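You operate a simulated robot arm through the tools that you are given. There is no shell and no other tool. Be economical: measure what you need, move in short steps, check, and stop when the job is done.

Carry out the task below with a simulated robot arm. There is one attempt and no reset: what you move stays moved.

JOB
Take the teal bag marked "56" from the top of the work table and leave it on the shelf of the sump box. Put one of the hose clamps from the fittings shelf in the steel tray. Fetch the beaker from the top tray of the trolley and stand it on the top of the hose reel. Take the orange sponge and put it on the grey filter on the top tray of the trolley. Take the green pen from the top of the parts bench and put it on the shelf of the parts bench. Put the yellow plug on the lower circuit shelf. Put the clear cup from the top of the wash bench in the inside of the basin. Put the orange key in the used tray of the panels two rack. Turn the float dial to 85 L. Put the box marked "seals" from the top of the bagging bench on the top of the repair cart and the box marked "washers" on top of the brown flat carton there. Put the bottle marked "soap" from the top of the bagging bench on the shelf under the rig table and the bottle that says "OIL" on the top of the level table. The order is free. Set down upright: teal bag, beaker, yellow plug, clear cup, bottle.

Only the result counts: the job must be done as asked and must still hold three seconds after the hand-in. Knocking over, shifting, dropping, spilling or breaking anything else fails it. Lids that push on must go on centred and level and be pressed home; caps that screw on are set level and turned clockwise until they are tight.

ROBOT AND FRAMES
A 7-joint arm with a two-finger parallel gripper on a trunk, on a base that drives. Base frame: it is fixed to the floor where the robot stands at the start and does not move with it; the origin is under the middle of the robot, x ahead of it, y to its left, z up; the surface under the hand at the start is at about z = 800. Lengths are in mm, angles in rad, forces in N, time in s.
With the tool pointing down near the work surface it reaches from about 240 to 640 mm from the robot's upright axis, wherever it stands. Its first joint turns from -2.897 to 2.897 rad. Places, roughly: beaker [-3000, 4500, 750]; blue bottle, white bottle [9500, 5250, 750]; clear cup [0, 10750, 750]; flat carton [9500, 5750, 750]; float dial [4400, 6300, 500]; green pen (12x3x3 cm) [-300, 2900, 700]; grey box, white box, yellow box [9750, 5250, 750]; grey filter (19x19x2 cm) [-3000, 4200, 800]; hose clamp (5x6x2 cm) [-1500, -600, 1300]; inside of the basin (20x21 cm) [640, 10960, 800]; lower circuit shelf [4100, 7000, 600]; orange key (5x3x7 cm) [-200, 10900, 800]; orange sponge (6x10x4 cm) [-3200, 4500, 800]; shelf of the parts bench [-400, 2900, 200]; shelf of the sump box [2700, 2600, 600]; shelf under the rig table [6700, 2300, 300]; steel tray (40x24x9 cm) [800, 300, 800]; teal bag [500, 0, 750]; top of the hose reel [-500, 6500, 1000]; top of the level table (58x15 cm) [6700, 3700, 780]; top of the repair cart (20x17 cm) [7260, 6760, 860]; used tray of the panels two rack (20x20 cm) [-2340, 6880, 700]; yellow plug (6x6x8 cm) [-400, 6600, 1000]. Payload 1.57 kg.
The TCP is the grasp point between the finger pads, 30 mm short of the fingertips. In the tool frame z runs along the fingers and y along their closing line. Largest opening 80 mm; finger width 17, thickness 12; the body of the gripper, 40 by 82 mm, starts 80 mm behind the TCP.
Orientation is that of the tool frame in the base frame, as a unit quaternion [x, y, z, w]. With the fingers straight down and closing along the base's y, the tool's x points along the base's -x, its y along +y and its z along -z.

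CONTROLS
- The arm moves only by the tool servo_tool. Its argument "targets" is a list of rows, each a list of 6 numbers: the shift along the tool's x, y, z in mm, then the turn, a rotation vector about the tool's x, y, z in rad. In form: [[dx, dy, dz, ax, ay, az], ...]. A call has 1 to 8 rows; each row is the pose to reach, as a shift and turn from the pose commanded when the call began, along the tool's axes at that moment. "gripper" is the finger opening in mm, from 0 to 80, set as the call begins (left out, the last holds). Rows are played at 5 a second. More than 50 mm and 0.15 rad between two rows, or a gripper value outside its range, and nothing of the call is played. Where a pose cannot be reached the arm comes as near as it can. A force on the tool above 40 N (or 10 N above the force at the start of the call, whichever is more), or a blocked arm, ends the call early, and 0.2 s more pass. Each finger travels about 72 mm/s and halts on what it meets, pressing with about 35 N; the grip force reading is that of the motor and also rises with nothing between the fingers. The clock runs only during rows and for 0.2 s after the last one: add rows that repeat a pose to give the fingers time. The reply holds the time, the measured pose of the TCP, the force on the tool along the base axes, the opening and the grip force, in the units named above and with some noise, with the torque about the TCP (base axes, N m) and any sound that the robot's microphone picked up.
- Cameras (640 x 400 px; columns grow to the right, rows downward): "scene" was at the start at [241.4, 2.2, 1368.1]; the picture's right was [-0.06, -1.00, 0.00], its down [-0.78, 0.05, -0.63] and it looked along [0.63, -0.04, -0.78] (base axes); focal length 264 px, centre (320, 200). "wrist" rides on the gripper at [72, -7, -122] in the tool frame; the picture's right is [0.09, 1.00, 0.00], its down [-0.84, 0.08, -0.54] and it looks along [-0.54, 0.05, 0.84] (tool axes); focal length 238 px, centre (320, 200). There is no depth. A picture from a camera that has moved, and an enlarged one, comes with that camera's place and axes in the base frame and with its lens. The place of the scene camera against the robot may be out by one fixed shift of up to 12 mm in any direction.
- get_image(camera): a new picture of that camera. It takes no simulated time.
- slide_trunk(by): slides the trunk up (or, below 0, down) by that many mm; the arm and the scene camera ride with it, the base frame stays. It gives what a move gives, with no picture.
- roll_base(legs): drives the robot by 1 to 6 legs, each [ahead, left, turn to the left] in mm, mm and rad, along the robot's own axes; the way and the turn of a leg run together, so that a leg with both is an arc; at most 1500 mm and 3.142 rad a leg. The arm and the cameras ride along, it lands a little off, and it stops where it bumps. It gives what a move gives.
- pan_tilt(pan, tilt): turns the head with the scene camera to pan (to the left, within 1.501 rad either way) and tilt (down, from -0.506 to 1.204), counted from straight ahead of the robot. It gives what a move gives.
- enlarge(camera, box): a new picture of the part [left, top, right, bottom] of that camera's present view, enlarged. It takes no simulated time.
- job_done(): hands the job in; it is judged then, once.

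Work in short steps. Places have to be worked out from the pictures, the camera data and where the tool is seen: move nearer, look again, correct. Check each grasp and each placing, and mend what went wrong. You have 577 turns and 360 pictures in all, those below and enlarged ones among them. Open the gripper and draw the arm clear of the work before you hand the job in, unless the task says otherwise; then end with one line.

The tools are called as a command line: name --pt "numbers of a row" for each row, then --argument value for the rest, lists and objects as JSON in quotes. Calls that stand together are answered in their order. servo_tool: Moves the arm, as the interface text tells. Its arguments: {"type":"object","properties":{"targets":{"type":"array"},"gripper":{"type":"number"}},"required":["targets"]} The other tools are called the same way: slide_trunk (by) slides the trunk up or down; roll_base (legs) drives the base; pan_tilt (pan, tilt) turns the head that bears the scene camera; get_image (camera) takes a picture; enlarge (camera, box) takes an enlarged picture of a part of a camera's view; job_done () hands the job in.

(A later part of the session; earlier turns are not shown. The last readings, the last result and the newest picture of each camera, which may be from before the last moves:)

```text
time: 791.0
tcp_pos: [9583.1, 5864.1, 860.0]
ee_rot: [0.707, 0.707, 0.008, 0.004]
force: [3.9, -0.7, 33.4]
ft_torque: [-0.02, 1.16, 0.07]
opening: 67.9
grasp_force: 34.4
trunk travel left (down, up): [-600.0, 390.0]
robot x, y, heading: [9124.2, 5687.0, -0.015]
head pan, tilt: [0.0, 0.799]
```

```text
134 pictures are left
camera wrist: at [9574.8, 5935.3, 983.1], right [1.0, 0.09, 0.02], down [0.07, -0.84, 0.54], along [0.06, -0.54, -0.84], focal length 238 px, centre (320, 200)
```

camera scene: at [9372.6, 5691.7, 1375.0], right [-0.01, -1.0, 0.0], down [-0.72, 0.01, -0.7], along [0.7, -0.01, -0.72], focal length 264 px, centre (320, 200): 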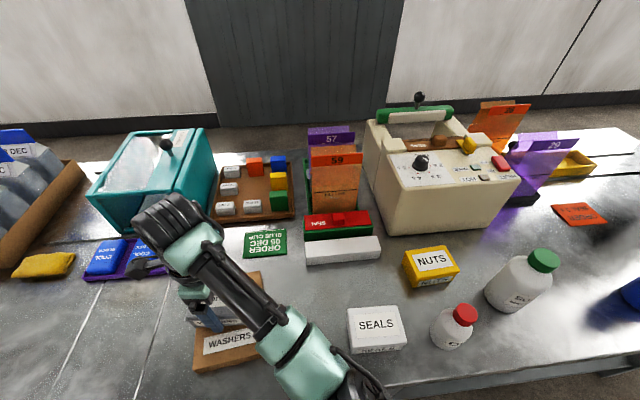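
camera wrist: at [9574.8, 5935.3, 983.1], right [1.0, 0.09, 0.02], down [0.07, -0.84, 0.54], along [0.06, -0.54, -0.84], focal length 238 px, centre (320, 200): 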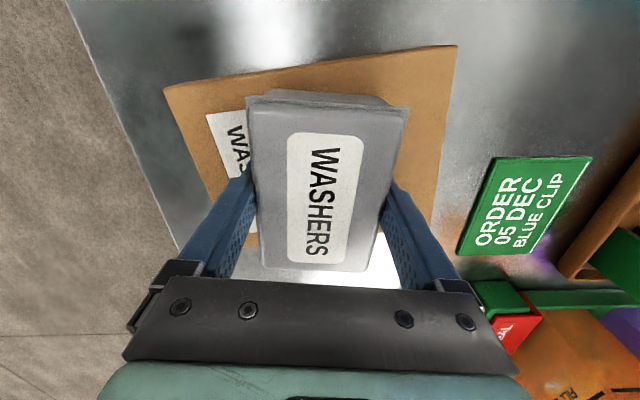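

Contact. Ease up, release, and rise.

servo_tool --pt "0 0 -5 0 0 0" --pt "0 0 -5 0 0 0"

servo_tool --pt "0 0 0 0 0 0" --pt "0 0 0 0 0 0" --pt "0 0 -10 0 0 0" --pt "0 0 -40 0 0 0" --pt "0 0 -80 0 0 0" --pt "0 0 -120 0 0 0" --pt "0 0 -120 0 0 0" --gripper 80

get_image --camera "wrist"

```text
time: 791.6
tcp_pos: [9580.5, 5865.5, 859.9]
ee_rot: [0.706, 0.708, 0.001, 0.001]
force: [0.7, -1.0, 2.0]
ft_torque: [0.18, 0.12, 0.03]
opening: 67.7
grasp_force: 35.3
trunk travel left (down, up): [-600.0, 390.0]
robot x, y, heading: [9123.4, 5687.7, -0.013]
head pan, tilt: [0.0, 0.799]
```

```text
time: 793.2
tcp_pos: [9581.6, 5865.2, 982.8]
ee_rot: [0.707, 0.708, 0.003, 0.004]
force: [0.7, -0.4, 0.0]
ft_torque: [0.01, 0.01, 0.02]
opening: 80.0
grasp_force: 0.1
trunk travel left (down, up): [-600.0, 390.0]
robot x, y, heading: [9128.0, 5687.3, -0.013]
head pan, tilt: [0.0, 0.799]
```

```text
133 pictures are left
camera wrist: at [9573.6, 5937.1, 1104.9], right [1.0, 0.09, 0.01], down [0.07, -0.84, 0.54], along [0.06, -0.54, -0.84], focal length 238 px, centre (320, 200)
```

wrist: 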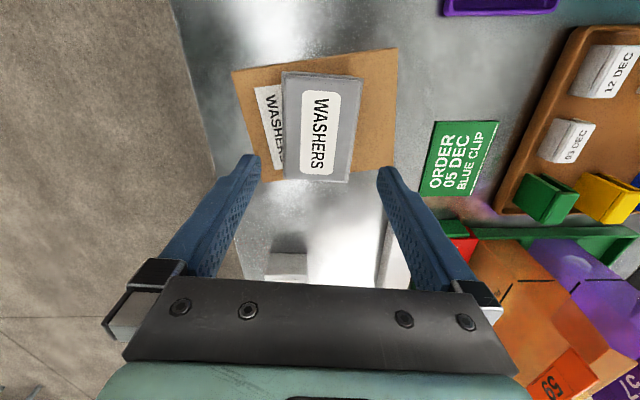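

Washers box rests on the carton. Next the SEALS box: move above it.

servo_tool --pt "-20 -4 -35 0 0 0" --pt "-65 -12 -45 0 0 0" --pt "-110 -21 -45 0 0 0" --pt "-155 -30 -45 0 0 0" --pt "-200 -38 -45 0 0 0" --pt "-240 -46 -45 0 0 0" --pt "-275 -53 -45 0 0 0" --pt "-275 -53 -45 0 0 0"

get_image --camera "wrist"

```text
time: 795.0
tcp_pos: [9530.0, 5588.0, 1026.4]
ee_rot: [0.707, 0.707, 0.003, 0.002]
force: [0.9, -0.4, -0.1]
ft_torque: [0.01, -0.01, 0.0]
opening: 80.1
grasp_force: 0.0
trunk travel left (down, up): [-600.0, 390.0]
robot x, y, heading: [9129.0, 5688.1, -0.009]
head pan, tilt: [0.0, 0.799]
```

```text
132 pictures are left
camera wrist: at [9521.7, 5660.1, 1148.9], right [1.0, 0.09, 0.01], down [0.07, -0.84, 0.54], along [0.06, -0.54, -0.84], focal length 238 px, centre (320, 200)
```

wrist: 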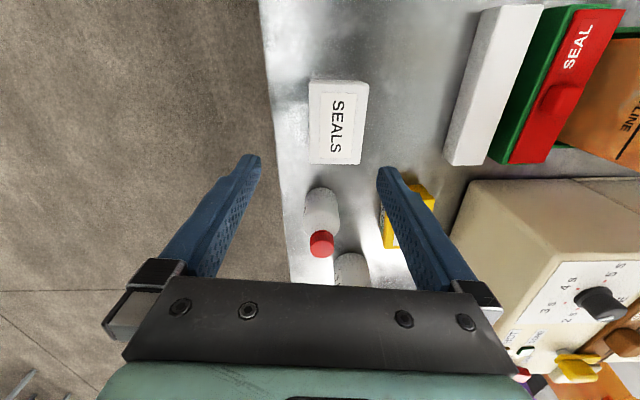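

SEALS centre ≈(9554,5586), depth ≈67 mm. Centre and descend.

servo_tool --pt "-1 12 20 0 0 0" --pt "-2 24 50 0 0 0" --pt "-2 24 85 0 0 0" --pt "-2 24 115 0 0 0" --pt "-2 24 115 0 0 0"

get_image --camera "wrist"

```text
time: 796.2
tcp_pos: [9553.5, 5587.2, 911.4]
ee_rot: [0.707, 0.708, 0.003, 0.003]
force: [-0.2, -0.1, -0.1]
ft_torque: [-0.01, -0.04, 0.02]
opening: 80.2
grasp_force: 0.0
trunk travel left (down, up): [-600.0, 390.0]
robot x, y, heading: [9122.6, 5684.7, -0.014]
head pan, tilt: [0.0, 0.799]
```

```text
131 pictures are left
camera wrist: at [9546.5, 5659.0, 1033.7], right [1.0, 0.09, 0.01], down [0.07, -0.84, 0.54], along [0.06, -0.54, -0.84], focal length 238 px, centre (320, 200)
```

wrist: 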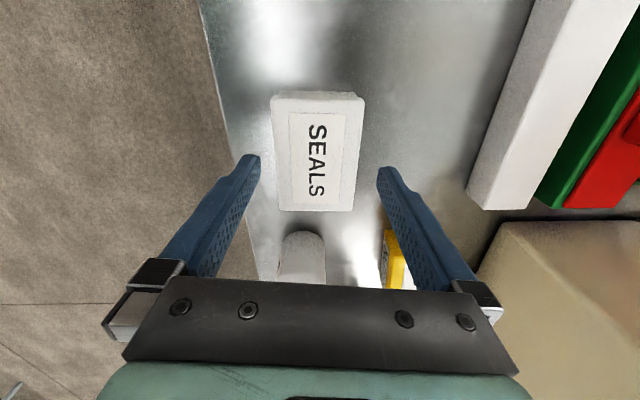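

servo_tool --pt "0 -2 25 0 0 0" --pt "0 -2 50 0 0 0" --pt "0 -2 75 0 0 0" --pt "0 -2 75 0 0 0"

servo_tool --pt "0 0 0 0 0 0" --pt "0 0 0 0 0 0" --pt "0 0 0 0 0 0" --gripper 52

get_image --camera "wrist"

```text
time: 797.2
tcp_pos: [9552.2, 5588.5, 837.1]
ee_rot: [0.706, 0.708, 0.003, 0.003]
force: [-0.3, 0.2, -0.8]
ft_torque: [-0.04, 0.0, -0.02]
opening: 80.0
grasp_force: 0.1
trunk travel left (down, up): [-600.0, 390.0]
robot x, y, heading: [9126.5, 5689.1, -0.009]
head pan, tilt: [0.0, 0.799]
```

```text
time: 798.0
tcp_pos: [9553.4, 5587.2, 835.9]
ee_rot: [0.706, 0.708, 0.004, 0.003]
force: [0.2, -0.2, -0.5]
ft_torque: [-0.01, -0.01, -0.02]
opening: 69.9
grasp_force: 34.6
trunk travel left (down, up): [-600.0, 390.0]
robot x, y, heading: [9123.6, 5688.8, -0.012]
head pan, tilt: [0.0, 0.799]
```

```text
130 pictures are left
camera wrist: at [9545.1, 5659.4, 959.2], right [1.0, 0.09, 0.01], down [0.07, -0.84, 0.54], along [0.06, -0.54, -0.84], focal length 238 px, centre (320, 200)
```

wrist: 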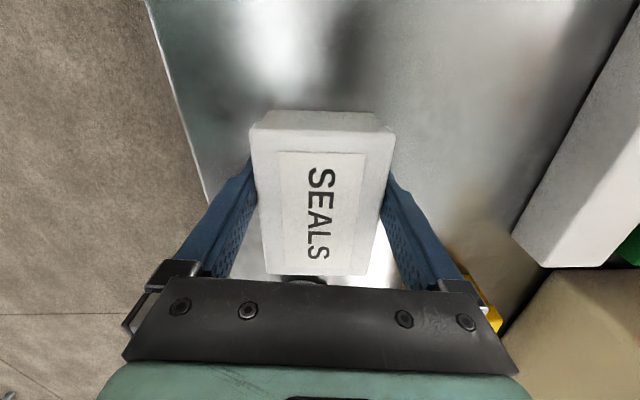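

servo_tool --pt "0 0 -20 0 0 0" --pt "0 0 -60 0 0 0" --pt "0 0 -100 0 0 0" --pt "0 0 -140 0 0 0" --pt "0 0 -180 0 0 0" --pt "0 0 -220 0 0 0" --pt "0 0 -220 0 0 0"

roll_base --legs '[[-600, 0, 0], [0, 0, 1.57], [0, 0, 0.9]]'

pan_tilt --pan 0.0 --tilt 0.35

get_image --camera "scene"

```text
time: 799.6
tcp_pos: [9552.6, 5586.6, 1057.9]
ee_rot: [0.706, 0.708, 0.003, 0.002]
force: [1.0, -0.5, -1.1]
ft_torque: [0.0, 0.01, 0.0]
opening: 70.0
grasp_force: 35.0
trunk travel left (down, up): [-600.0, 390.0]
robot x, y, heading: [9124.2, 5685.9, -0.007]
head pan, tilt: [0.0, 0.799]
```

```text
time: 809.1
tcp_pos: [8248.8, 6037.0, 1057.3]
ee_rot: [-0.437, 0.899, 0.003, -0.003]
force: [-0.6, 0.1, -0.1]
ft_torque: [-0.04, -0.02, 0.0]
opening: 69.6
grasp_force: 34.9
trunk travel left (down, up): [-600.0, 390.0]
robot x, y, heading: [8519.9, 5690.0, 2.465]
head pan, tilt: [0.0, 0.799]
```

```text
time: 810.0
tcp_pos: [8249.8, 6037.9, 1058.2]
ee_rot: [-0.437, 0.899, 0.004, -0.003]
force: [-0.1, -0.9, -0.7]
ft_torque: [-0.02, 0.0, 0.01]
opening: 69.5
grasp_force: 35.3
trunk travel left (down, up): [-600.0, 390.0]
robot x, y, heading: [8524.1, 5692.0, 2.464]
head pan, tilt: [0.0, 0.351]
```

```text
129 pictures are left
camera scene: at [8311.9, 5867.1, 1414.6], right [0.63, 0.78, 0.0], down [0.27, -0.22, -0.94], along [-0.73, 0.59, -0.34], focal length 264 px, centre (320, 200)
```

scene: 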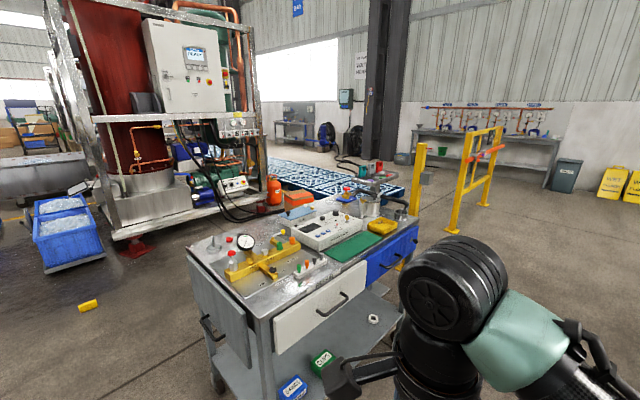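

enlarge --camera "scene" --box '[180, 160, 430, 320]'

```text
2.50 times, centred on (305, 240) of scene
camera zoom: at [8311.9, 5867.1, 1414.6], right [0.63, 0.78, 0.0], down [0.27, -0.22, -0.94], along [-0.73, 0.59, -0.34], focal length 660 px, centre (358, 100)
```

zoom: 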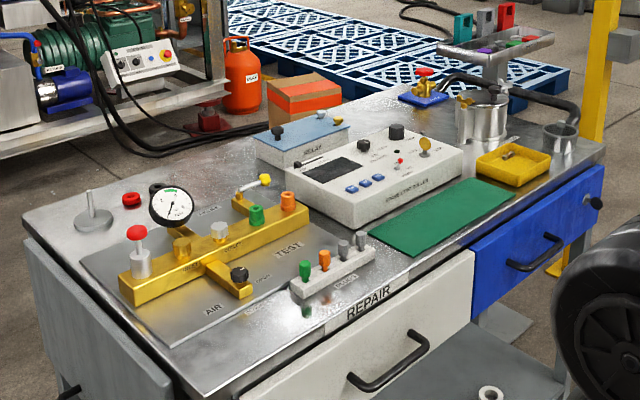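

The free patch is at the far (west) side of the cart top, so I'll go around to the west side. Drive west along y≈5500 first.

roll_base --legs '[[0, 0, 0.68], [0, 200, 0], [1450, 0, 0], [520, 0, 0]]'

pan_tilt --pan -1.2 --tilt 0.4

get_image --camera "scene"

```text
time: 822.8
tcp_pos: [6141.8, 5588.0, 1058.0]
ee_rot: [0.712, -0.702, -0.002, 0.004]
force: [0.6, -0.5, -0.3]
ft_torque: [-0.01, -0.02, -0.04]
opening: 69.3
grasp_force: 34.8
trunk travel left (down, up): [-600.0, 390.0]
robot x, y, heading: [6567.6, 5489.6, -3.14]
head pan, tilt: [0.0, 0.351]
```

```text
time: 824.2
tcp_pos: [6141.6, 5588.7, 1058.0]
ee_rot: [0.712, -0.702, -0.002, 0.004]
force: [-0.3, 0.0, -1.2]
ft_torque: [0.01, 0.03, 0.01]
opening: 69.3
grasp_force: 34.7
trunk travel left (down, up): [-600.0, 390.0]
robot x, y, heading: [6566.9, 5494.8, -3.14]
head pan, tilt: [-1.201, 0.4]
```

```text
127 pictures are left
camera scene: at [6360.3, 5586.0, 1410.1], right [0.93, 0.36, 0.0], down [0.14, -0.36, -0.92], along [-0.33, 0.86, -0.39], focal length 264 px, centre (320, 200)
```

scene: 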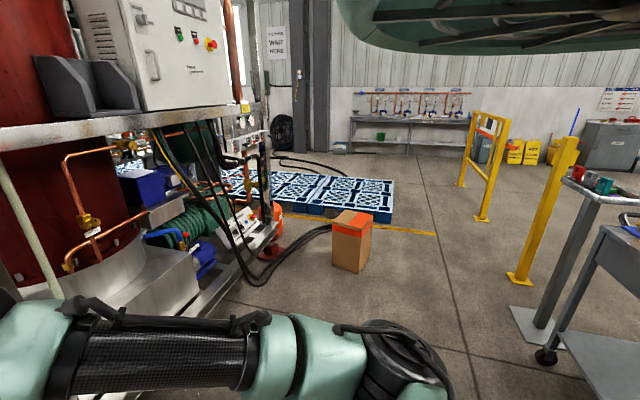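

West side is clear. Strafe north to y≈6760, then turn to face the cart.

roll_base --legs '[[0, -1330, 0], [0, 0, 1.57], [0, 0, 1.57]]'

pan_tilt --pan 0.0 --tilt 0.6

get_image --camera "scene"

```text
time: 838.6
tcp_pos: [6990.5, 6738.2, 1058.0]
ee_rot: [0.697, 0.717, 0.004, 0.002]
force: [-0.3, -0.1, -1.0]
ft_torque: [-0.01, 0.02, -0.01]
opening: 69.2
grasp_force: 34.9
trunk travel left (down, up): [-600.0, 390.0]
robot x, y, heading: [6563.3, 6825.9, 0.019]
head pan, tilt: [-1.201, 0.4]
```

```text
time: 840.0
tcp_pos: [6991.7, 6738.3, 1057.7]
ee_rot: [0.697, 0.717, 0.003, 0.002]
force: [-0.6, 0.1, -0.2]
ft_torque: [0.0, 0.0, -0.03]
opening: 69.3
grasp_force: 35.0
trunk travel left (down, up): [-600.0, 390.0]
robot x, y, heading: [6563.7, 6828.1, 0.018]
head pan, tilt: [0.0, 0.6]
```

```text
126 pictures are left
camera scene: at [6817.4, 6839.3, 1391.9], right [0.02, -1.0, 0.0], down [-0.56, -0.01, -0.83], along [0.82, 0.01, -0.56], focal length 264 px, centre (320, 200)
```

scene: 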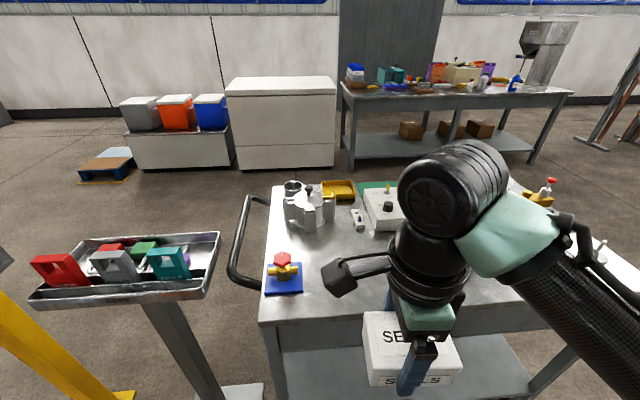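

Free patch ≈ x 7150–7400, y 6660–6870. Advance and move the box over (7255,6765).

roll_base --legs '[[165, 0, -0.018]]'

servo_tool --pt "10 33 0 0 0 0" --pt "20 66 0 0 0 0" --pt "27 98 0 0 0 0" --pt "27 98 0 0 0 0"

get_image --camera "wrist"

get_image --camera "scene"

```text
time: 841.4
tcp_pos: [7154.8, 6733.6, 1059.2]
ee_rot: [0.703, 0.711, 0.004, 0.002]
force: [-0.1, 0.2, -1.0]
ft_torque: [0.02, 0.03, 0.02]
opening: 69.4
grasp_force: 35.2
trunk travel left (down, up): [-600.0, 390.0]
robot x, y, heading: [6729.7, 6828.2, -0.003]
head pan, tilt: [0.0, 0.6]
```

```text
time: 842.4
tcp_pos: [7251.8, 6760.1, 1058.0]
ee_rot: [0.703, 0.711, 0.004, 0.003]
force: [0.2, -0.4, -0.2]
ft_torque: [0.03, 0.02, 0.0]
opening: 69.6
grasp_force: 35.0
trunk travel left (down, up): [-600.0, 390.0]
robot x, y, heading: [6729.0, 6831.1, -0.003]
head pan, tilt: [0.0, 0.6]
```

```text
125 pictures are left
camera wrist: at [7243.6, 6831.2, 1181.3], right [0.99, 0.1, 0.01], down [0.08, -0.84, 0.54], along [0.06, -0.54, -0.84], focal length 238 px, centre (320, 200)
```

wrist: 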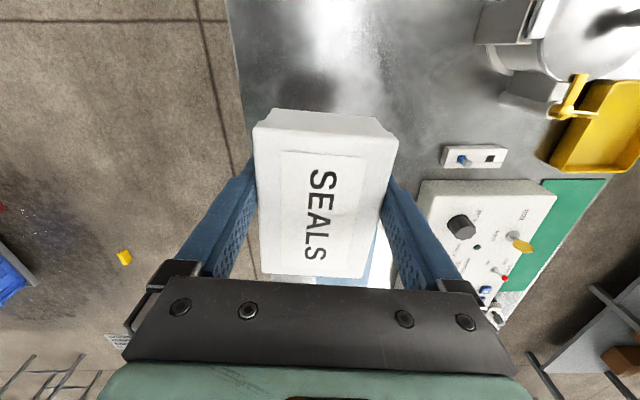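

```text
124 pictures are left
camera scene: at [6982.0, 6835.7, 1392.0], right [0.0, -1.0, 0.0], down [-0.56, 0.0, -0.83], along [0.83, 0.0, -0.56], focal length 264 px, centre (320, 200)
```

scene: 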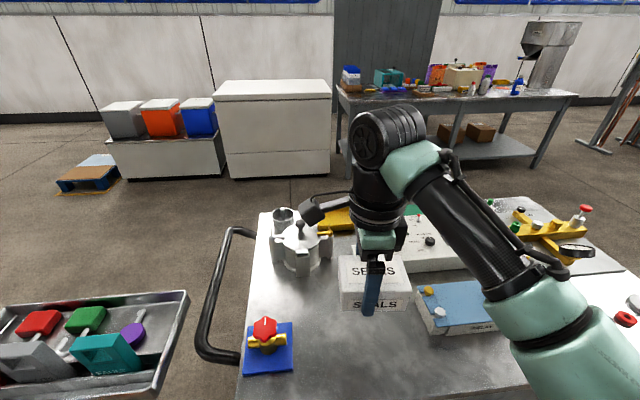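

Good position with clearance on all sides. Descend.

servo_tool --pt "0 0 40 0 0 0" --pt "0 0 80 0 0 0" --pt "0 0 115 0 0 0" --pt "0 0 135 0 0 0" --pt "0 0 135 0 0 0"

get_image --camera "wrist"

```text
time: 843.6
tcp_pos: [7251.9, 6761.2, 924.1]
ee_rot: [0.703, 0.711, 0.004, 0.002]
force: [0.2, -0.2, -0.5]
ft_torque: [0.0, -0.02, -0.02]
opening: 69.4
grasp_force: 34.8
trunk travel left (down, up): [-600.0, 390.0]
robot x, y, heading: [6726.5, 6831.7, -0.002]
head pan, tilt: [0.0, 0.6]
```

```text
123 pictures are left
camera wrist: at [7244.0, 6832.4, 1045.7], right [0.99, 0.1, 0.01], down [0.08, -0.84, 0.54], along [0.06, -0.54, -0.84], focal length 238 px, centre (320, 200)
```

wrist: 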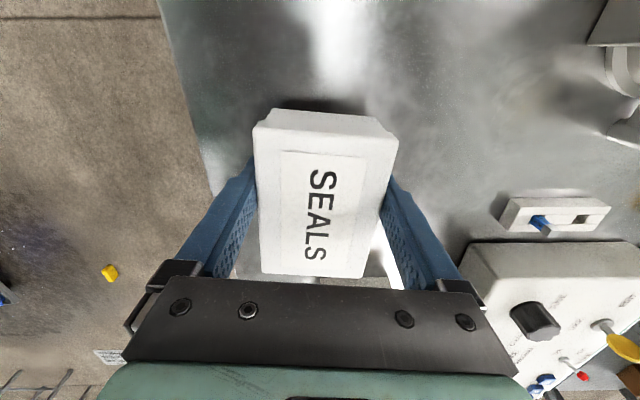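

servo_tool --pt "0 0 6 0 0 0" --pt "0 0 12 0 0 0" --pt "0 0 12 0 0 0"

servo_tool --pt "0 0 4 0 0 0" --pt "0 0 8 0 0 0" --pt "0 0 8 0 0 0"

servo_tool --pt "0 0 4 0 0 0" --pt "0 0 7 0 0 0" --pt "0 0 7 0 0 0"

```text
time: 844.4
tcp_pos: [7252.2, 6761.5, 911.3]
ee_rot: [0.704, 0.71, 0.004, 0.002]
force: [-0.9, -1.0, -1.5]
ft_torque: [-0.04, -0.01, 0.02]
opening: 69.5
grasp_force: 35.9
trunk travel left (down, up): [-600.0, 390.0]
robot x, y, heading: [6728.5, 6827.9, -0.002]
head pan, tilt: [0.0, 0.6]
```

```text
time: 845.2
tcp_pos: [7253.7, 6762.2, 903.7]
ee_rot: [0.704, 0.71, 0.004, 0.002]
force: [1.1, -0.4, -1.0]
ft_torque: [0.02, -0.01, 0.04]
opening: 69.4
grasp_force: 34.8
trunk travel left (down, up): [-600.0, 390.0]
robot x, y, heading: [6728.1, 6827.2, 0.001]
head pan, tilt: [0.0, 0.6]
```

```text
time: 846.0
tcp_pos: [7253.6, 6760.3, 897.4]
ee_rot: [0.703, 0.711, 0.004, 0.004]
force: [1.2, 0.3, 1.0]
ft_torque: [-0.13, 0.04, -0.01]
opening: 69.3
grasp_force: 35.0
trunk travel left (down, up): [-600.0, 390.0]
robot x, y, heading: [6724.1, 6827.9, -0.001]
head pan, tilt: [0.0, 0.6]
```

servo_tool --pt "0 0 3 0 0 0" --pt "0 0 5 0 0 0" --pt "0 0 5 0 0 0"

servo_tool --pt "0 0 -3 0 0 0" --pt "0 0 -3 0 0 0"

servo_tool --pt "0 0 0 0 0 0" --pt "0 0 0 0 0 0" --pt "0 0 -10 0 0 0" --pt "0 0 -40 0 0 0" --pt "0 0 -80 0 0 0" --pt "0 0 -120 0 0 0" --pt "0 0 -160 0 0 0" --pt "0 0 -160 0 0 0" --gripper 80

get_image --camera "wrist"

```text
time: 846.8
tcp_pos: [7254.1, 6760.7, 893.6]
ee_rot: [0.703, 0.711, 0.006, 0.006]
force: [6.2, -0.5, 27.9]
ft_torque: [-0.02, 0.79, 0.06]
opening: 70.0
grasp_force: 35.3
trunk travel left (down, up): [-600.0, 390.0]
robot x, y, heading: [6730.2, 6829.6, -0.003]
head pan, tilt: [0.0, 0.6]
```

```text
time: 847.4
tcp_pos: [7252.4, 6760.2, 893.9]
ee_rot: [0.703, 0.711, 0.003, 0.002]
force: [3.2, -1.6, 11.9]
ft_torque: [-0.11, 0.08, -0.01]
opening: 69.6
grasp_force: 34.8
trunk travel left (down, up): [-600.0, 390.0]
robot x, y, heading: [6727.6, 6830.9, -0.002]
head pan, tilt: [0.0, 0.6]
```

```text
time: 849.2
tcp_pos: [7253.9, 6759.9, 1056.1]
ee_rot: [0.703, 0.711, 0.004, 0.002]
force: [0.2, -0.7, 0.9]
ft_torque: [0.0, -0.02, -0.03]
opening: 80.0
grasp_force: 0.0
trunk travel left (down, up): [-600.0, 390.0]
robot x, y, heading: [6725.9, 6830.8, -0.001]
head pan, tilt: [0.0, 0.6]
```

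```text
122 pictures are left
camera wrist: at [7244.9, 6832.3, 1177.8], right [0.99, 0.1, 0.01], down [0.08, -0.84, 0.54], along [0.06, -0.54, -0.84], focal length 238 px, centre (320, 200)
```

wrist: 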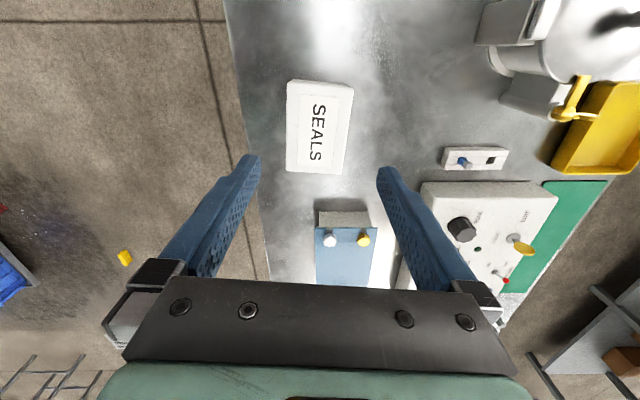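

SEALS box is on the cart. Return to the bench for the OIL bottle.

roll_base --legs '[[-200, 0, 0], [0, -1300, 0], [1450, 0, 0], [1020, 0, 0]]'

get_image --camera "scene"

```text
time: 868.7
tcp_pos: [9519.1, 5420.3, 1054.6]
ee_rot: [0.705, 0.709, 0.004, 0.003]
force: [-0.4, -0.2, 0.6]
ft_torque: [-0.02, 0.01, 0.0]
opening: 79.9
grasp_force: 0.0
trunk travel left (down, up): [-600.0, 390.0]
robot x, y, heading: [8991.4, 5494.3, -0.009]
head pan, tilt: [0.0, 0.6]
```

```text
121 pictures are left
camera scene: at [9249.1, 5498.0, 1391.9], right [-0.01, -1.0, 0.0], down [-0.57, 0.0, -0.82], along [0.82, -0.01, -0.57], focal length 264 px, centre (320, 200)
```

scene: 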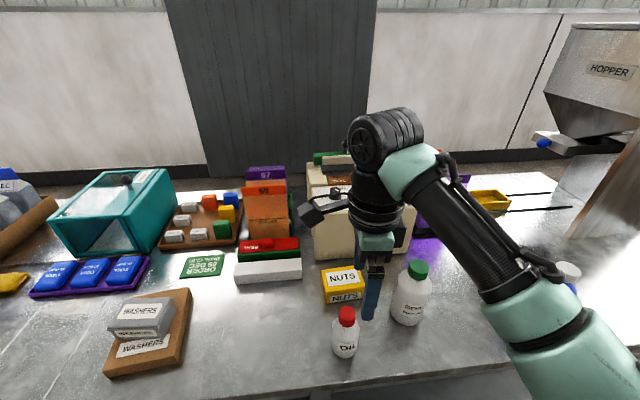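

get_image --camera "wrist"

```text
120 pictures are left
camera wrist: at [9511.6, 5493.0, 1177.5], right [1.0, 0.1, 0.01], down [0.08, -0.84, 0.54], along [0.06, -0.54, -0.84], focal length 238 px, centre (320, 200)
```

wrist: 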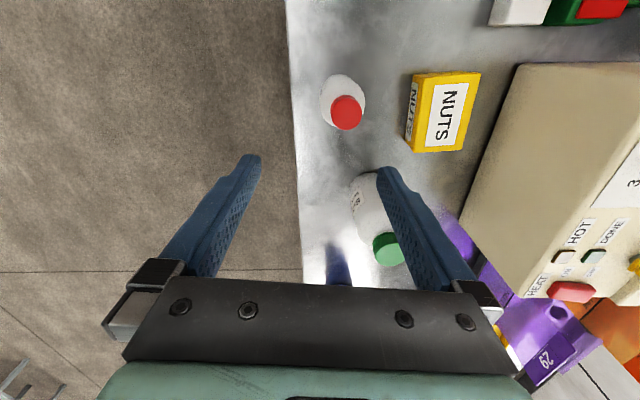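

OIL at ≈(9545,5442). Move over and descend partway.

servo_tool --pt "11 13 0 0 0 0" --pt "22 26 20 0 0 0" --pt "22 26 60 0 0 0" --pt "22 26 85 0 0 0" --pt "22 26 85 0 0 0"

get_image --camera "wrist"

```text
time: 869.9
tcp_pos: [9546.4, 5443.8, 969.3]
ee_rot: [0.706, 0.709, 0.003, 0.003]
force: [0.1, -0.5, 0.0]
ft_torque: [-0.03, 0.03, 0.0]
opening: 80.1
grasp_force: 0.1
trunk travel left (down, up): [-600.0, 390.0]
robot x, y, heading: [8993.5, 5490.7, -0.004]
head pan, tilt: [0.0, 0.6]
```

```text
119 pictures are left
camera wrist: at [9538.3, 5515.4, 1091.6], right [1.0, 0.1, 0.01], down [0.08, -0.84, 0.54], along [0.06, -0.54, -0.84], focal length 238 px, centre (320, 200)
```

wrist: 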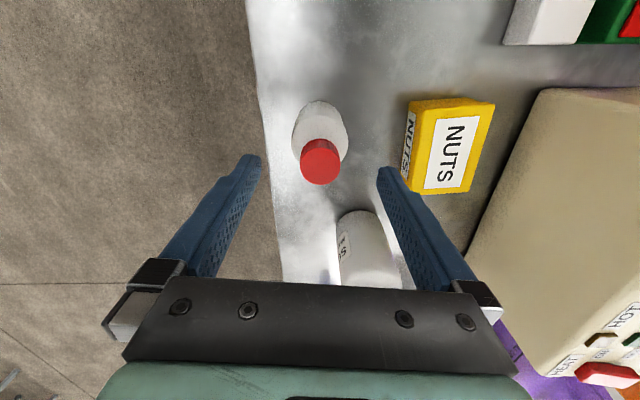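

servo_tool --pt "0 0 25 0 0 0" --pt "0 0 50 0 0 0" --pt "0 0 75 0 0 0" --pt "0 0 95 0 0 0" --pt "0 0 95 0 0 0"

get_image --camera "wrist"

```text
time: 871.1
tcp_pos: [9547.4, 5444.2, 875.6]
ee_rot: [0.705, 0.709, 0.003, 0.003]
force: [0.4, 0.3, 0.3]
ft_torque: [0.01, -0.02, 0.0]
opening: 80.2
grasp_force: 0.0
trunk travel left (down, up): [-600.0, 390.0]
robot x, y, heading: [8994.9, 5490.9, -0.007]
head pan, tilt: [0.0, 0.6]
```

```text
118 pictures are left
camera wrist: at [9539.3, 5515.3, 998.0], right [1.0, 0.1, 0.01], down [0.08, -0.84, 0.54], along [0.06, -0.54, -0.84], focal length 238 px, centre (320, 200)
```

wrist: 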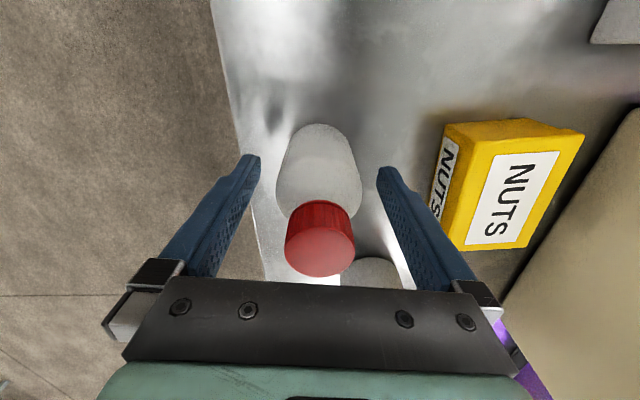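

servo_tool --pt "0 0 0 0 0 0" --pt "0 0 0 0 0 0" --pt "0 0 0 0 0 0" --gripper 35

servo_tool --pt "0 0 -20 0 0 0" --pt "0 0 -60 0 0 0" --pt "0 0 -100 0 0 0" --pt "0 0 -140 0 0 0" --pt "0 0 -170 0 0 0" --pt "0 0 -170 0 0 0"

get_image --camera "wrist"

```text
time: 871.9
tcp_pos: [9547.4, 5444.3, 876.1]
ee_rot: [0.705, 0.709, 0.005, 0.003]
force: [-0.9, 0.6, 0.5]
ft_torque: [0.04, 0.05, -0.02]
opening: 54.2
grasp_force: 35.2
trunk travel left (down, up): [-600.0, 390.0]
robot x, y, heading: [8993.6, 5490.2, -0.007]
head pan, tilt: [0.0, 0.6]
```

```text
time: 873.3
tcp_pos: [9545.7, 5442.7, 1045.4]
ee_rot: [0.706, 0.708, 0.004, 0.002]
force: [1.1, 0.3, -1.6]
ft_torque: [0.05, 0.03, 0.0]
opening: 54.1
grasp_force: 35.1
trunk travel left (down, up): [-600.0, 390.0]
robot x, y, heading: [8997.5, 5493.4, -0.006]
head pan, tilt: [0.0, 0.6]
```

```text
117 pictures are left
camera wrist: at [9538.2, 5514.5, 1167.6], right [1.0, 0.1, 0.01], down [0.08, -0.84, 0.54], along [0.06, -0.54, -0.84], focal length 238 px, centre (320, 200)
```

wrist: 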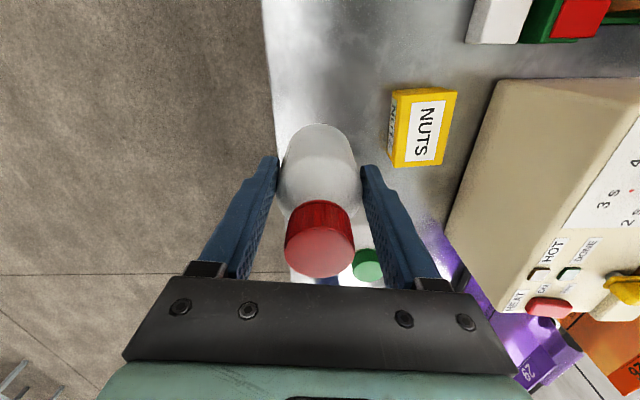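

OIL bottle held. Back off, turn west, and go to the east side of the level table.

roll_base --legs '[[-500, 0, 0], [0, 0, 1.57], [0, 0, 1.57], [700, 0, 0], [0, 1450, 0]]'

pan_tilt --pan 0.25 --tilt 0.45

get_image --camera "scene"

```text
time: 894.0
tcp_pos: [7241.9, 4117.7, 1045.6]
ee_rot: [0.708, -0.706, -0.002, 0.003]
force: [-0.3, -0.2, -2.4]
ft_torque: [-0.01, 0.01, -0.01]
opening: 54.1
grasp_force: 34.6
trunk travel left (down, up): [-600.0, 390.0]
robot x, y, heading: [7790.8, 4066.7, 3.134]
head pan, tilt: [0.0, 0.6]
```

```text
time: 894.8
tcp_pos: [7242.2, 4117.6, 1044.6]
ee_rot: [0.708, -0.706, -0.002, 0.004]
force: [0.7, -0.8, -1.9]
ft_torque: [-0.04, 0.01, -0.03]
opening: 54.1
grasp_force: 35.0
trunk travel left (down, up): [-600.0, 390.0]
robot x, y, heading: [7793.8, 4068.4, 3.136]
head pan, tilt: [0.25, 0.45]
```

```text
116 pictures are left
camera scene: at [7528.8, 4052.8, 1405.4], right [-0.24, 0.97, 0.0], down [0.42, 0.1, -0.9], along [-0.87, -0.21, -0.44], focal length 264 px, centre (320, 200)
```

scene: 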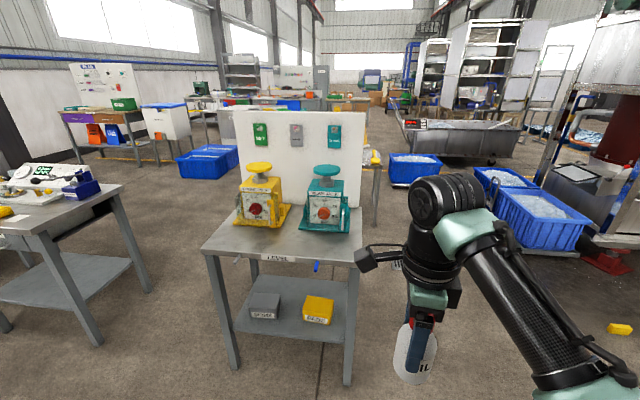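

The level table's front strip (x≈6640–6790, y 3412–4014) is free. Position the bottle over it.

roll_base --legs '[[0, 420, 0], [400, 0, 0]]'

pan_tilt --pan 0.0 --tilt 0.7

get_image --camera "scene"

get_image --camera "wrist"

```text
time: 899.5
tcp_pos: [6833.5, 3703.2, 1044.0]
ee_rot: [0.708, -0.707, -0.002, 0.005]
force: [0.5, 0.6, -2.2]
ft_torque: [-0.02, -0.01, 0.02]
opening: 54.1
grasp_force: 34.8
trunk travel left (down, up): [-600.0, 390.0]
robot x, y, heading: [7386.5, 3652.6, 3.129]
head pan, tilt: [0.25, 0.45]
```

```text
time: 900.2
tcp_pos: [6835.8, 3702.8, 1044.7]
ee_rot: [0.707, -0.707, -0.002, 0.004]
force: [0.1, 0.5, -2.8]
ft_torque: [-0.03, 0.0, 0.0]
opening: 54.5
grasp_force: 35.1
trunk travel left (down, up): [-600.0, 390.0]
robot x, y, heading: [7386.3, 3652.2, 3.129]
head pan, tilt: [0.0, 0.7]
```

```text
115 pictures are left
camera scene: at [7125.8, 3661.4, 1383.3], right [0.01, 1.0, 0.0], down [0.64, -0.01, -0.77], along [-0.77, 0.01, -0.64], focal length 264 px, centre (320, 200)
```

scene: 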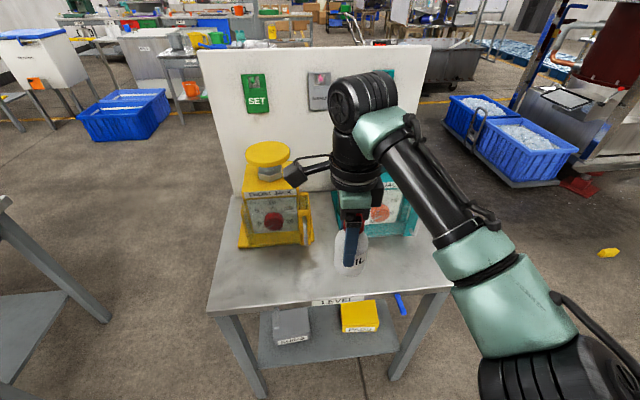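

```text
114 pictures are left
camera wrist: at [6842.3, 3631.4, 1167.5], right [-1.0, -0.09, 0.01], down [-0.07, 0.84, 0.54], along [-0.06, 0.54, -0.84], focal length 238 px, centre (320, 200)
```

wrist: 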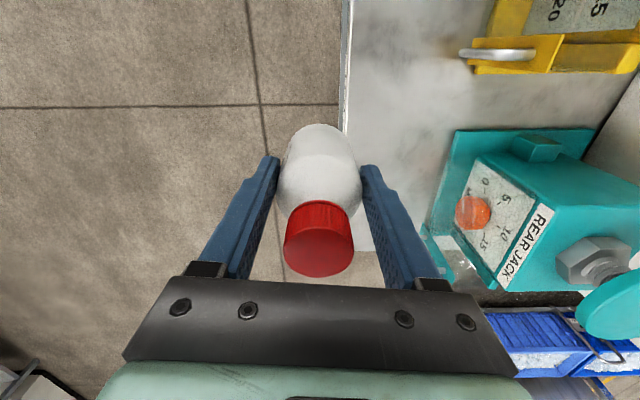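

Target (6740,3725), clear of both devices. Roll 85 mm closer and adjust.

roll_base --legs '[[88, 0, 0]]'

servo_tool --pt "-10 3 0 0 0 0" --pt "-22 7 30 0 0 0" --pt "-22 7 70 0 0 0" --pt "-22 7 110 0 0 0" --pt "-22 7 145 0 0 0" --pt "-22 7 145 0 0 0"

get_image --camera "wrist"

get_image --camera "scene"

```text
time: 901.3
tcp_pos: [6746.4, 3705.3, 1045.1]
ee_rot: [-0.707, 0.707, 0.003, -0.004]
force: [-0.8, 0.6, -2.9]
ft_torque: [-0.02, -0.01, 0.03]
opening: 54.2
grasp_force: 34.7
trunk travel left (down, up): [-600.0, 390.0]
robot x, y, heading: [7296.8, 3654.0, 3.132]
head pan, tilt: [0.0, 0.7]
```

```text
time: 902.7
tcp_pos: [6737.8, 3726.5, 899.4]
ee_rot: [0.708, -0.707, -0.002, 0.004]
force: [-0.5, 0.1, -3.8]
ft_torque: [-0.02, -0.01, -0.03]
opening: 54.2
grasp_force: 34.5
trunk travel left (down, up): [-600.0, 390.0]
robot x, y, heading: [7297.5, 3650.6, 3.132]
head pan, tilt: [0.0, 0.7]
```

```text
113 pictures are left
camera wrist: at [6745.8, 3653.9, 1023.0], right [-1.0, -0.09, 0.01], down [-0.07, 0.84, 0.54], along [-0.06, 0.54, -0.84], focal length 238 px, centre (320, 200)
```

wrist: 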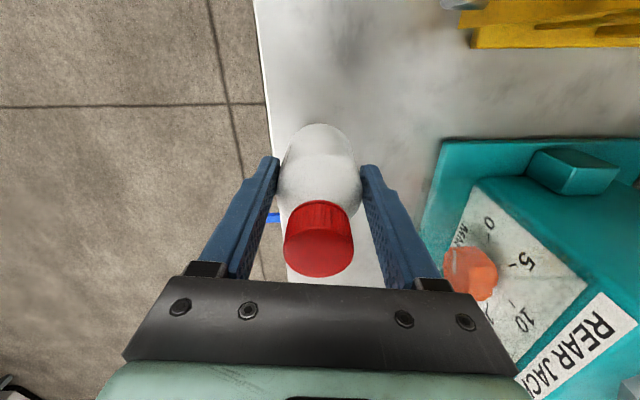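

```text
112 pictures are left
camera scene: at [7038.0, 3662.8, 1383.3], right [0.01, 1.0, 0.0], down [0.64, -0.01, -0.76], along [-0.76, 0.01, -0.64], focal length 264 px, centre (320, 200)
```

scene: 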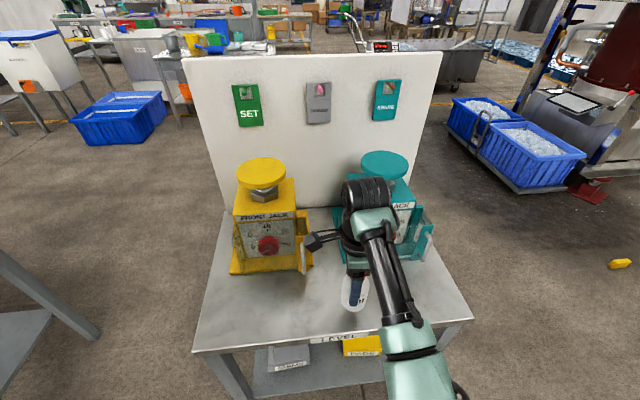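

servo_tool --pt "0 0 10 0 0 0" --pt "0 0 20 0 0 0" --pt "0 0 28 0 0 0" --pt "0 0 28 0 0 0"

servo_tool --pt "0 0 4 0 0 0" --pt "0 0 7 0 0 0" --pt "0 0 7 0 0 0"

servo_tool --pt "0 0 4 0 0 0" --pt "0 0 7 0 0 0" --pt "0 0 7 0 0 0"

```text
time: 903.7
tcp_pos: [6736.9, 3727.3, 872.1]
ee_rot: [0.708, -0.707, -0.003, 0.004]
force: [-0.2, 0.0, -2.5]
ft_torque: [-0.02, 0.0, -0.02]
opening: 54.4
grasp_force: 35.5
trunk travel left (down, up): [-600.0, 390.0]
robot x, y, heading: [7297.8, 3653.9, 3.126]
head pan, tilt: [0.0, 0.7]
```

```text
time: 904.5
tcp_pos: [6737.2, 3725.3, 864.8]
ee_rot: [-0.707, 0.707, 0.003, -0.002]
force: [0.5, -0.9, -2.5]
ft_torque: [-0.02, -0.01, -0.03]
opening: 54.3
grasp_force: 35.6
trunk travel left (down, up): [-600.0, 390.0]
robot x, y, heading: [7296.2, 3649.2, 3.13]
head pan, tilt: [0.0, 0.7]
```

```text
time: 905.3
tcp_pos: [6736.9, 3726.7, 859.0]
ee_rot: [-0.707, 0.707, 0.002, -0.004]
force: [0.1, -1.3, -3.9]
ft_torque: [-0.02, 0.01, 0.01]
opening: 54.2
grasp_force: 34.8
trunk travel left (down, up): [-600.0, 390.0]
robot x, y, heading: [7298.2, 3651.8, 3.133]
head pan, tilt: [0.0, 0.7]
```

servo_tool --pt "0 0 4 0 0 0" --pt "0 0 7 0 0 0" --pt "0 0 7 0 0 0"

servo_tool --pt "0 0 4 0 0 0" --pt "0 0 7 0 0 0" --pt "0 0 7 0 0 0"

servo_tool --pt "0 0 4 0 0 0" --pt "0 0 7 0 0 0" --pt "0 0 7 0 0 0"

```text
time: 906.1
tcp_pos: [6737.3, 3726.3, 855.4]
ee_rot: [0.707, -0.707, -0.007, 0.006]
force: [3.0, -1.4, 25.4]
ft_torque: [0.14, -0.74, 0.01]
opening: 54.3
grasp_force: 34.9
trunk travel left (down, up): [-600.0, 390.0]
robot x, y, heading: [7294.5, 3658.1, 3.126]
head pan, tilt: [0.0, 0.7]
```

```text
time: 906.9
tcp_pos: [6737.5, 3727.6, 848.9]
ee_rot: [0.707, -0.707, -0.007, 0.006]
force: [1.0, 1.7, 27.8]
ft_torque: [0.21, -0.63, 0.0]
opening: 54.7
grasp_force: 35.4
trunk travel left (down, up): [-600.0, 390.0]
robot x, y, heading: [7296.5, 3650.0, 3.13]
head pan, tilt: [0.0, 0.7]
```

```text
time: 907.5
tcp_pos: [6734.9, 3727.5, 845.0]
ee_rot: [0.708, -0.707, -0.008, 0.007]
force: [6.5, -0.6, 18.5]
ft_torque: [0.05, -0.94, 0.0]
opening: 54.6
grasp_force: 34.6
trunk travel left (down, up): [-600.0, 390.0]
robot x, y, heading: [7297.4, 3649.4, 3.132]
head pan, tilt: [0.0, 0.7]
stopped in row 2: the force on the tool passed its limit at 42 N (the readings are from after the stop); the commanded pose is now the measured one
```

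Contact. Ease up, release, rise.

servo_tool --pt "0 0 -4 0 0 0" --pt "0 0 -4 0 0 0"

servo_tool --pt "0 0 0 0 0 0" --pt "0 0 0 0 0 0" --pt "0 0 -10 0 0 0" --pt "0 0 -50 0 0 0" --pt "0 0 -90 0 0 0" --pt "0 0 -130 0 0 0" --pt "0 0 -170 0 0 0" --pt "0 0 -200 0 0 0" --gripper 80

get_image --camera "wrist"

```text
time: 908.1
tcp_pos: [6735.5, 3727.7, 846.2]
ee_rot: [0.707, -0.707, -0.006, 0.006]
force: [-0.4, 0.2, 1.9]
ft_torque: [0.02, -0.02, 0.0]
opening: 54.4
grasp_force: 35.2
trunk travel left (down, up): [-600.0, 390.0]
robot x, y, heading: [7296.3, 3652.6, 3.132]
head pan, tilt: [0.0, 0.7]
```

```text
time: 909.9
tcp_pos: [6740.1, 3726.4, 1045.6]
ee_rot: [0.707, -0.707, -0.006, 0.007]
force: [0.0, 0.1, -0.1]
ft_torque: [-0.01, -0.03, 0.02]
opening: 80.1
grasp_force: 0.1
trunk travel left (down, up): [-600.0, 390.0]
robot x, y, heading: [7297.8, 3653.3, 3.127]
head pan, tilt: [0.0, 0.7]
```

```text
111 pictures are left
camera wrist: at [6749.2, 3655.5, 1168.2], right [-1.0, -0.09, 0.02], down [-0.07, 0.84, 0.54], along [-0.07, 0.54, -0.84], focal length 238 px, centre (320, 200)
```

wrist: 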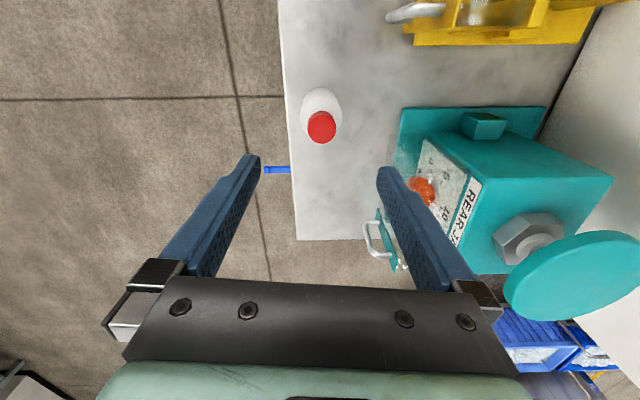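

OIL stands on the level table. Back off, and from here inspect the shelf under the rig table.

roll_base --legs '[[-400, 0, 0]]'

pan_tilt --pan 0.9 --tilt 0.5

get_image --camera "scene"

```text
time: 912.4
tcp_pos: [7140.1, 3722.5, 1045.3]
ee_rot: [0.708, -0.706, -0.007, 0.007]
force: [0.1, -0.1, 0.8]
ft_torque: [0.02, -0.02, 0.01]
opening: 80.1
grasp_force: 0.1
trunk travel left (down, up): [-600.0, 390.0]
robot x, y, heading: [7698.2, 3647.5, 3.134]
head pan, tilt: [0.0, 0.7]
```

```text
time: 913.6
tcp_pos: [7139.9, 3723.2, 1046.1]
ee_rot: [0.708, -0.706, -0.007, 0.007]
force: [-0.1, -0.7, 0.1]
ft_torque: [-0.01, 0.02, -0.01]
opening: 80.0
grasp_force: 0.0
trunk travel left (down, up): [-600.0, 390.0]
robot x, y, heading: [7697.0, 3648.0, 3.132]
head pan, tilt: [0.901, 0.499]
```

```text
110 pictures are left
camera scene: at [7465.9, 3586.2, 1401.0], right [-0.78, 0.63, 0.0], down [0.3, 0.37, -0.88], along [-0.55, -0.68, -0.48], focal length 264 px, centre (320, 200)
```

scene: 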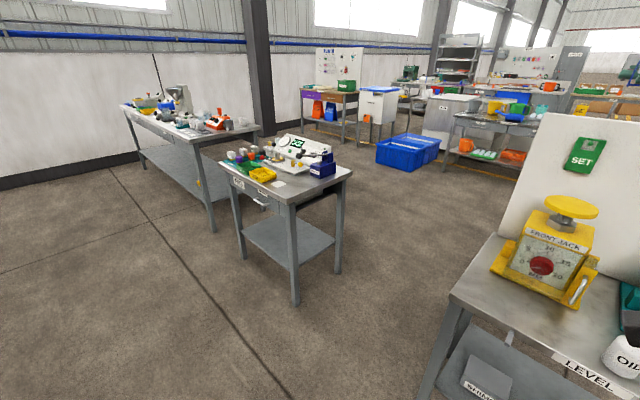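

The rig table's lower shelf is empty and open; I'll grip the soap with a ~45° tilted hand so it can go under the top. First restore the yaw here.

servo_tool --pt "0 0 0 0 0 -0.145" --pt "0 0 0 0 0 -0.29" --pt "0 0 0 0 0 -0.435" --pt "0 0 0 0 0 -0.58" --pt "0 0 0 0 0 -0.725" --pt "0 0 0 0 0 -0.87" --pt "0 0 0 0 0 -1.015" --pt "0 0 0 0 0 -1.16"

servo_tool --pt "0 0 0 0 0 -0.137" --pt "0 0 0 0 0 -0.274" --pt "0 0 0 0 0 -0.411" --pt "0 0 0 0 0 -0.411"

servo_tool --pt "0 0 0 0 -0.13 0" --pt "0 0 0 0 -0.26 0" --pt "0 0 0 0 -0.39 0" --pt "0 0 0 0 -0.52 0" --pt "0 0 0 0 -0.65 0" --pt "0 0 0 0 -0.785 0" --pt "0 0 0 0 -0.785 0"

```text
time: 915.4
tcp_pos: [7141.3, 3723.9, 1045.1]
ee_rot: [0.98, -0.201, -0.01, 0.002]
force: [-0.5, 0.9, -0.7]
ft_torque: [0.02, -0.02, 0.02]
opening: 80.0
grasp_force: 0.1
trunk travel left (down, up): [-600.0, 390.0]
robot x, y, heading: [7694.6, 3647.5, 3.135]
head pan, tilt: [0.901, 0.499]
```

```text
time: 916.4
tcp_pos: [7139.8, 3721.2, 1045.4]
ee_rot: [1.0, 0.002, -0.009, 0.0]
force: [-0.1, 0.1, 0.8]
ft_torque: [0.0, 0.01, 0.02]
opening: 79.8
grasp_force: 0.0
trunk travel left (down, up): [-600.0, 390.0]
robot x, y, heading: [7697.0, 3648.3, 3.127]
head pan, tilt: [0.901, 0.499]
```

```text
time: 918.0
tcp_pos: [7139.7, 3722.9, 1045.7]
ee_rot: [0.92, 0.001, -0.392, 0.0]
force: [0.4, 0.0, -1.6]
ft_torque: [-0.04, 0.0, -0.04]
opening: 80.1
grasp_force: 0.0
trunk travel left (down, up): [-600.0, 390.0]
robot x, y, heading: [7694.9, 3651.6, 3.128]
head pan, tilt: [0.901, 0.499]
```

roll_base --legs '[[0, 0, -1.57], [0, 0, -1.57], [0, 1450, 0], [0, 130, 0], [950, 0, 0]]'

pan_tilt --pan 0.0 --tilt 0.6

get_image --camera "scene"

get_image --camera "wrist"

```text
time: 938.4
tcp_pos: [9223.5, 5168.2, 1045.8]
ee_rot: [-0.004, 0.92, 0.001, 0.392]
force: [0.7, -0.2, 0.0]
ft_torque: [0.04, -0.03, 0.04]
opening: 79.9
grasp_force: 0.2
trunk travel left (down, up): [-600.0, 390.0]
robot x, y, heading: [8665.8, 5238.3, -0.007]
head pan, tilt: [0.901, 0.499]
```

```text
time: 939.6
tcp_pos: [9224.1, 5167.9, 1046.9]
ee_rot: [-0.003, 0.92, 0.001, 0.392]
force: [0.2, -1.0, 0.5]
ft_torque: [0.0, -0.02, -0.01]
opening: 80.1
grasp_force: 0.1
trunk travel left (down, up): [-600.0, 390.0]
robot x, y, heading: [8665.5, 5238.8, -0.006]
head pan, tilt: [0.0, 0.6]
```

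```text
109 pictures are left
camera scene: at [8919.7, 5244.5, 1391.9], right [0.0, -1.0, 0.0], down [-0.56, 0.0, -0.83], along [0.83, 0.0, -0.56], focal length 264 px, centre (320, 200)
```

scene: 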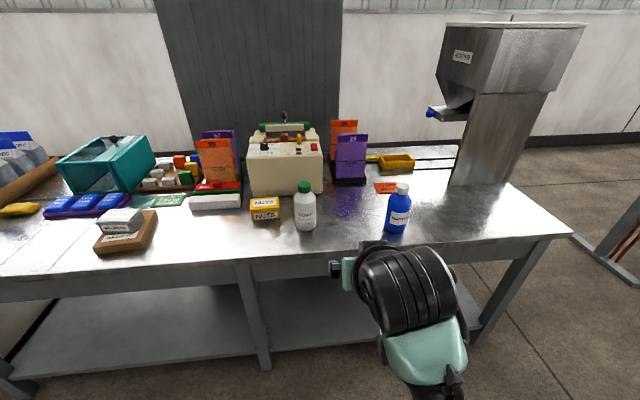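

```text
108 pictures are left
camera wrist: at [9086.3, 5159.6, 1078.9], right [-0.07, 1.0, -0.07], down [0.19, 0.08, 0.98], along [0.98, 0.06, -0.19], focal length 238 px, centre (320, 200)
```

wrist: 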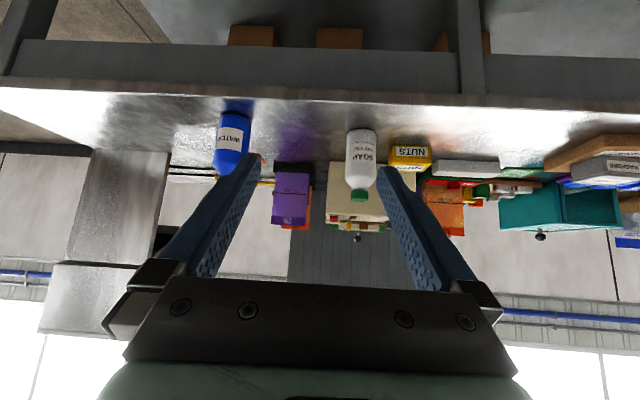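

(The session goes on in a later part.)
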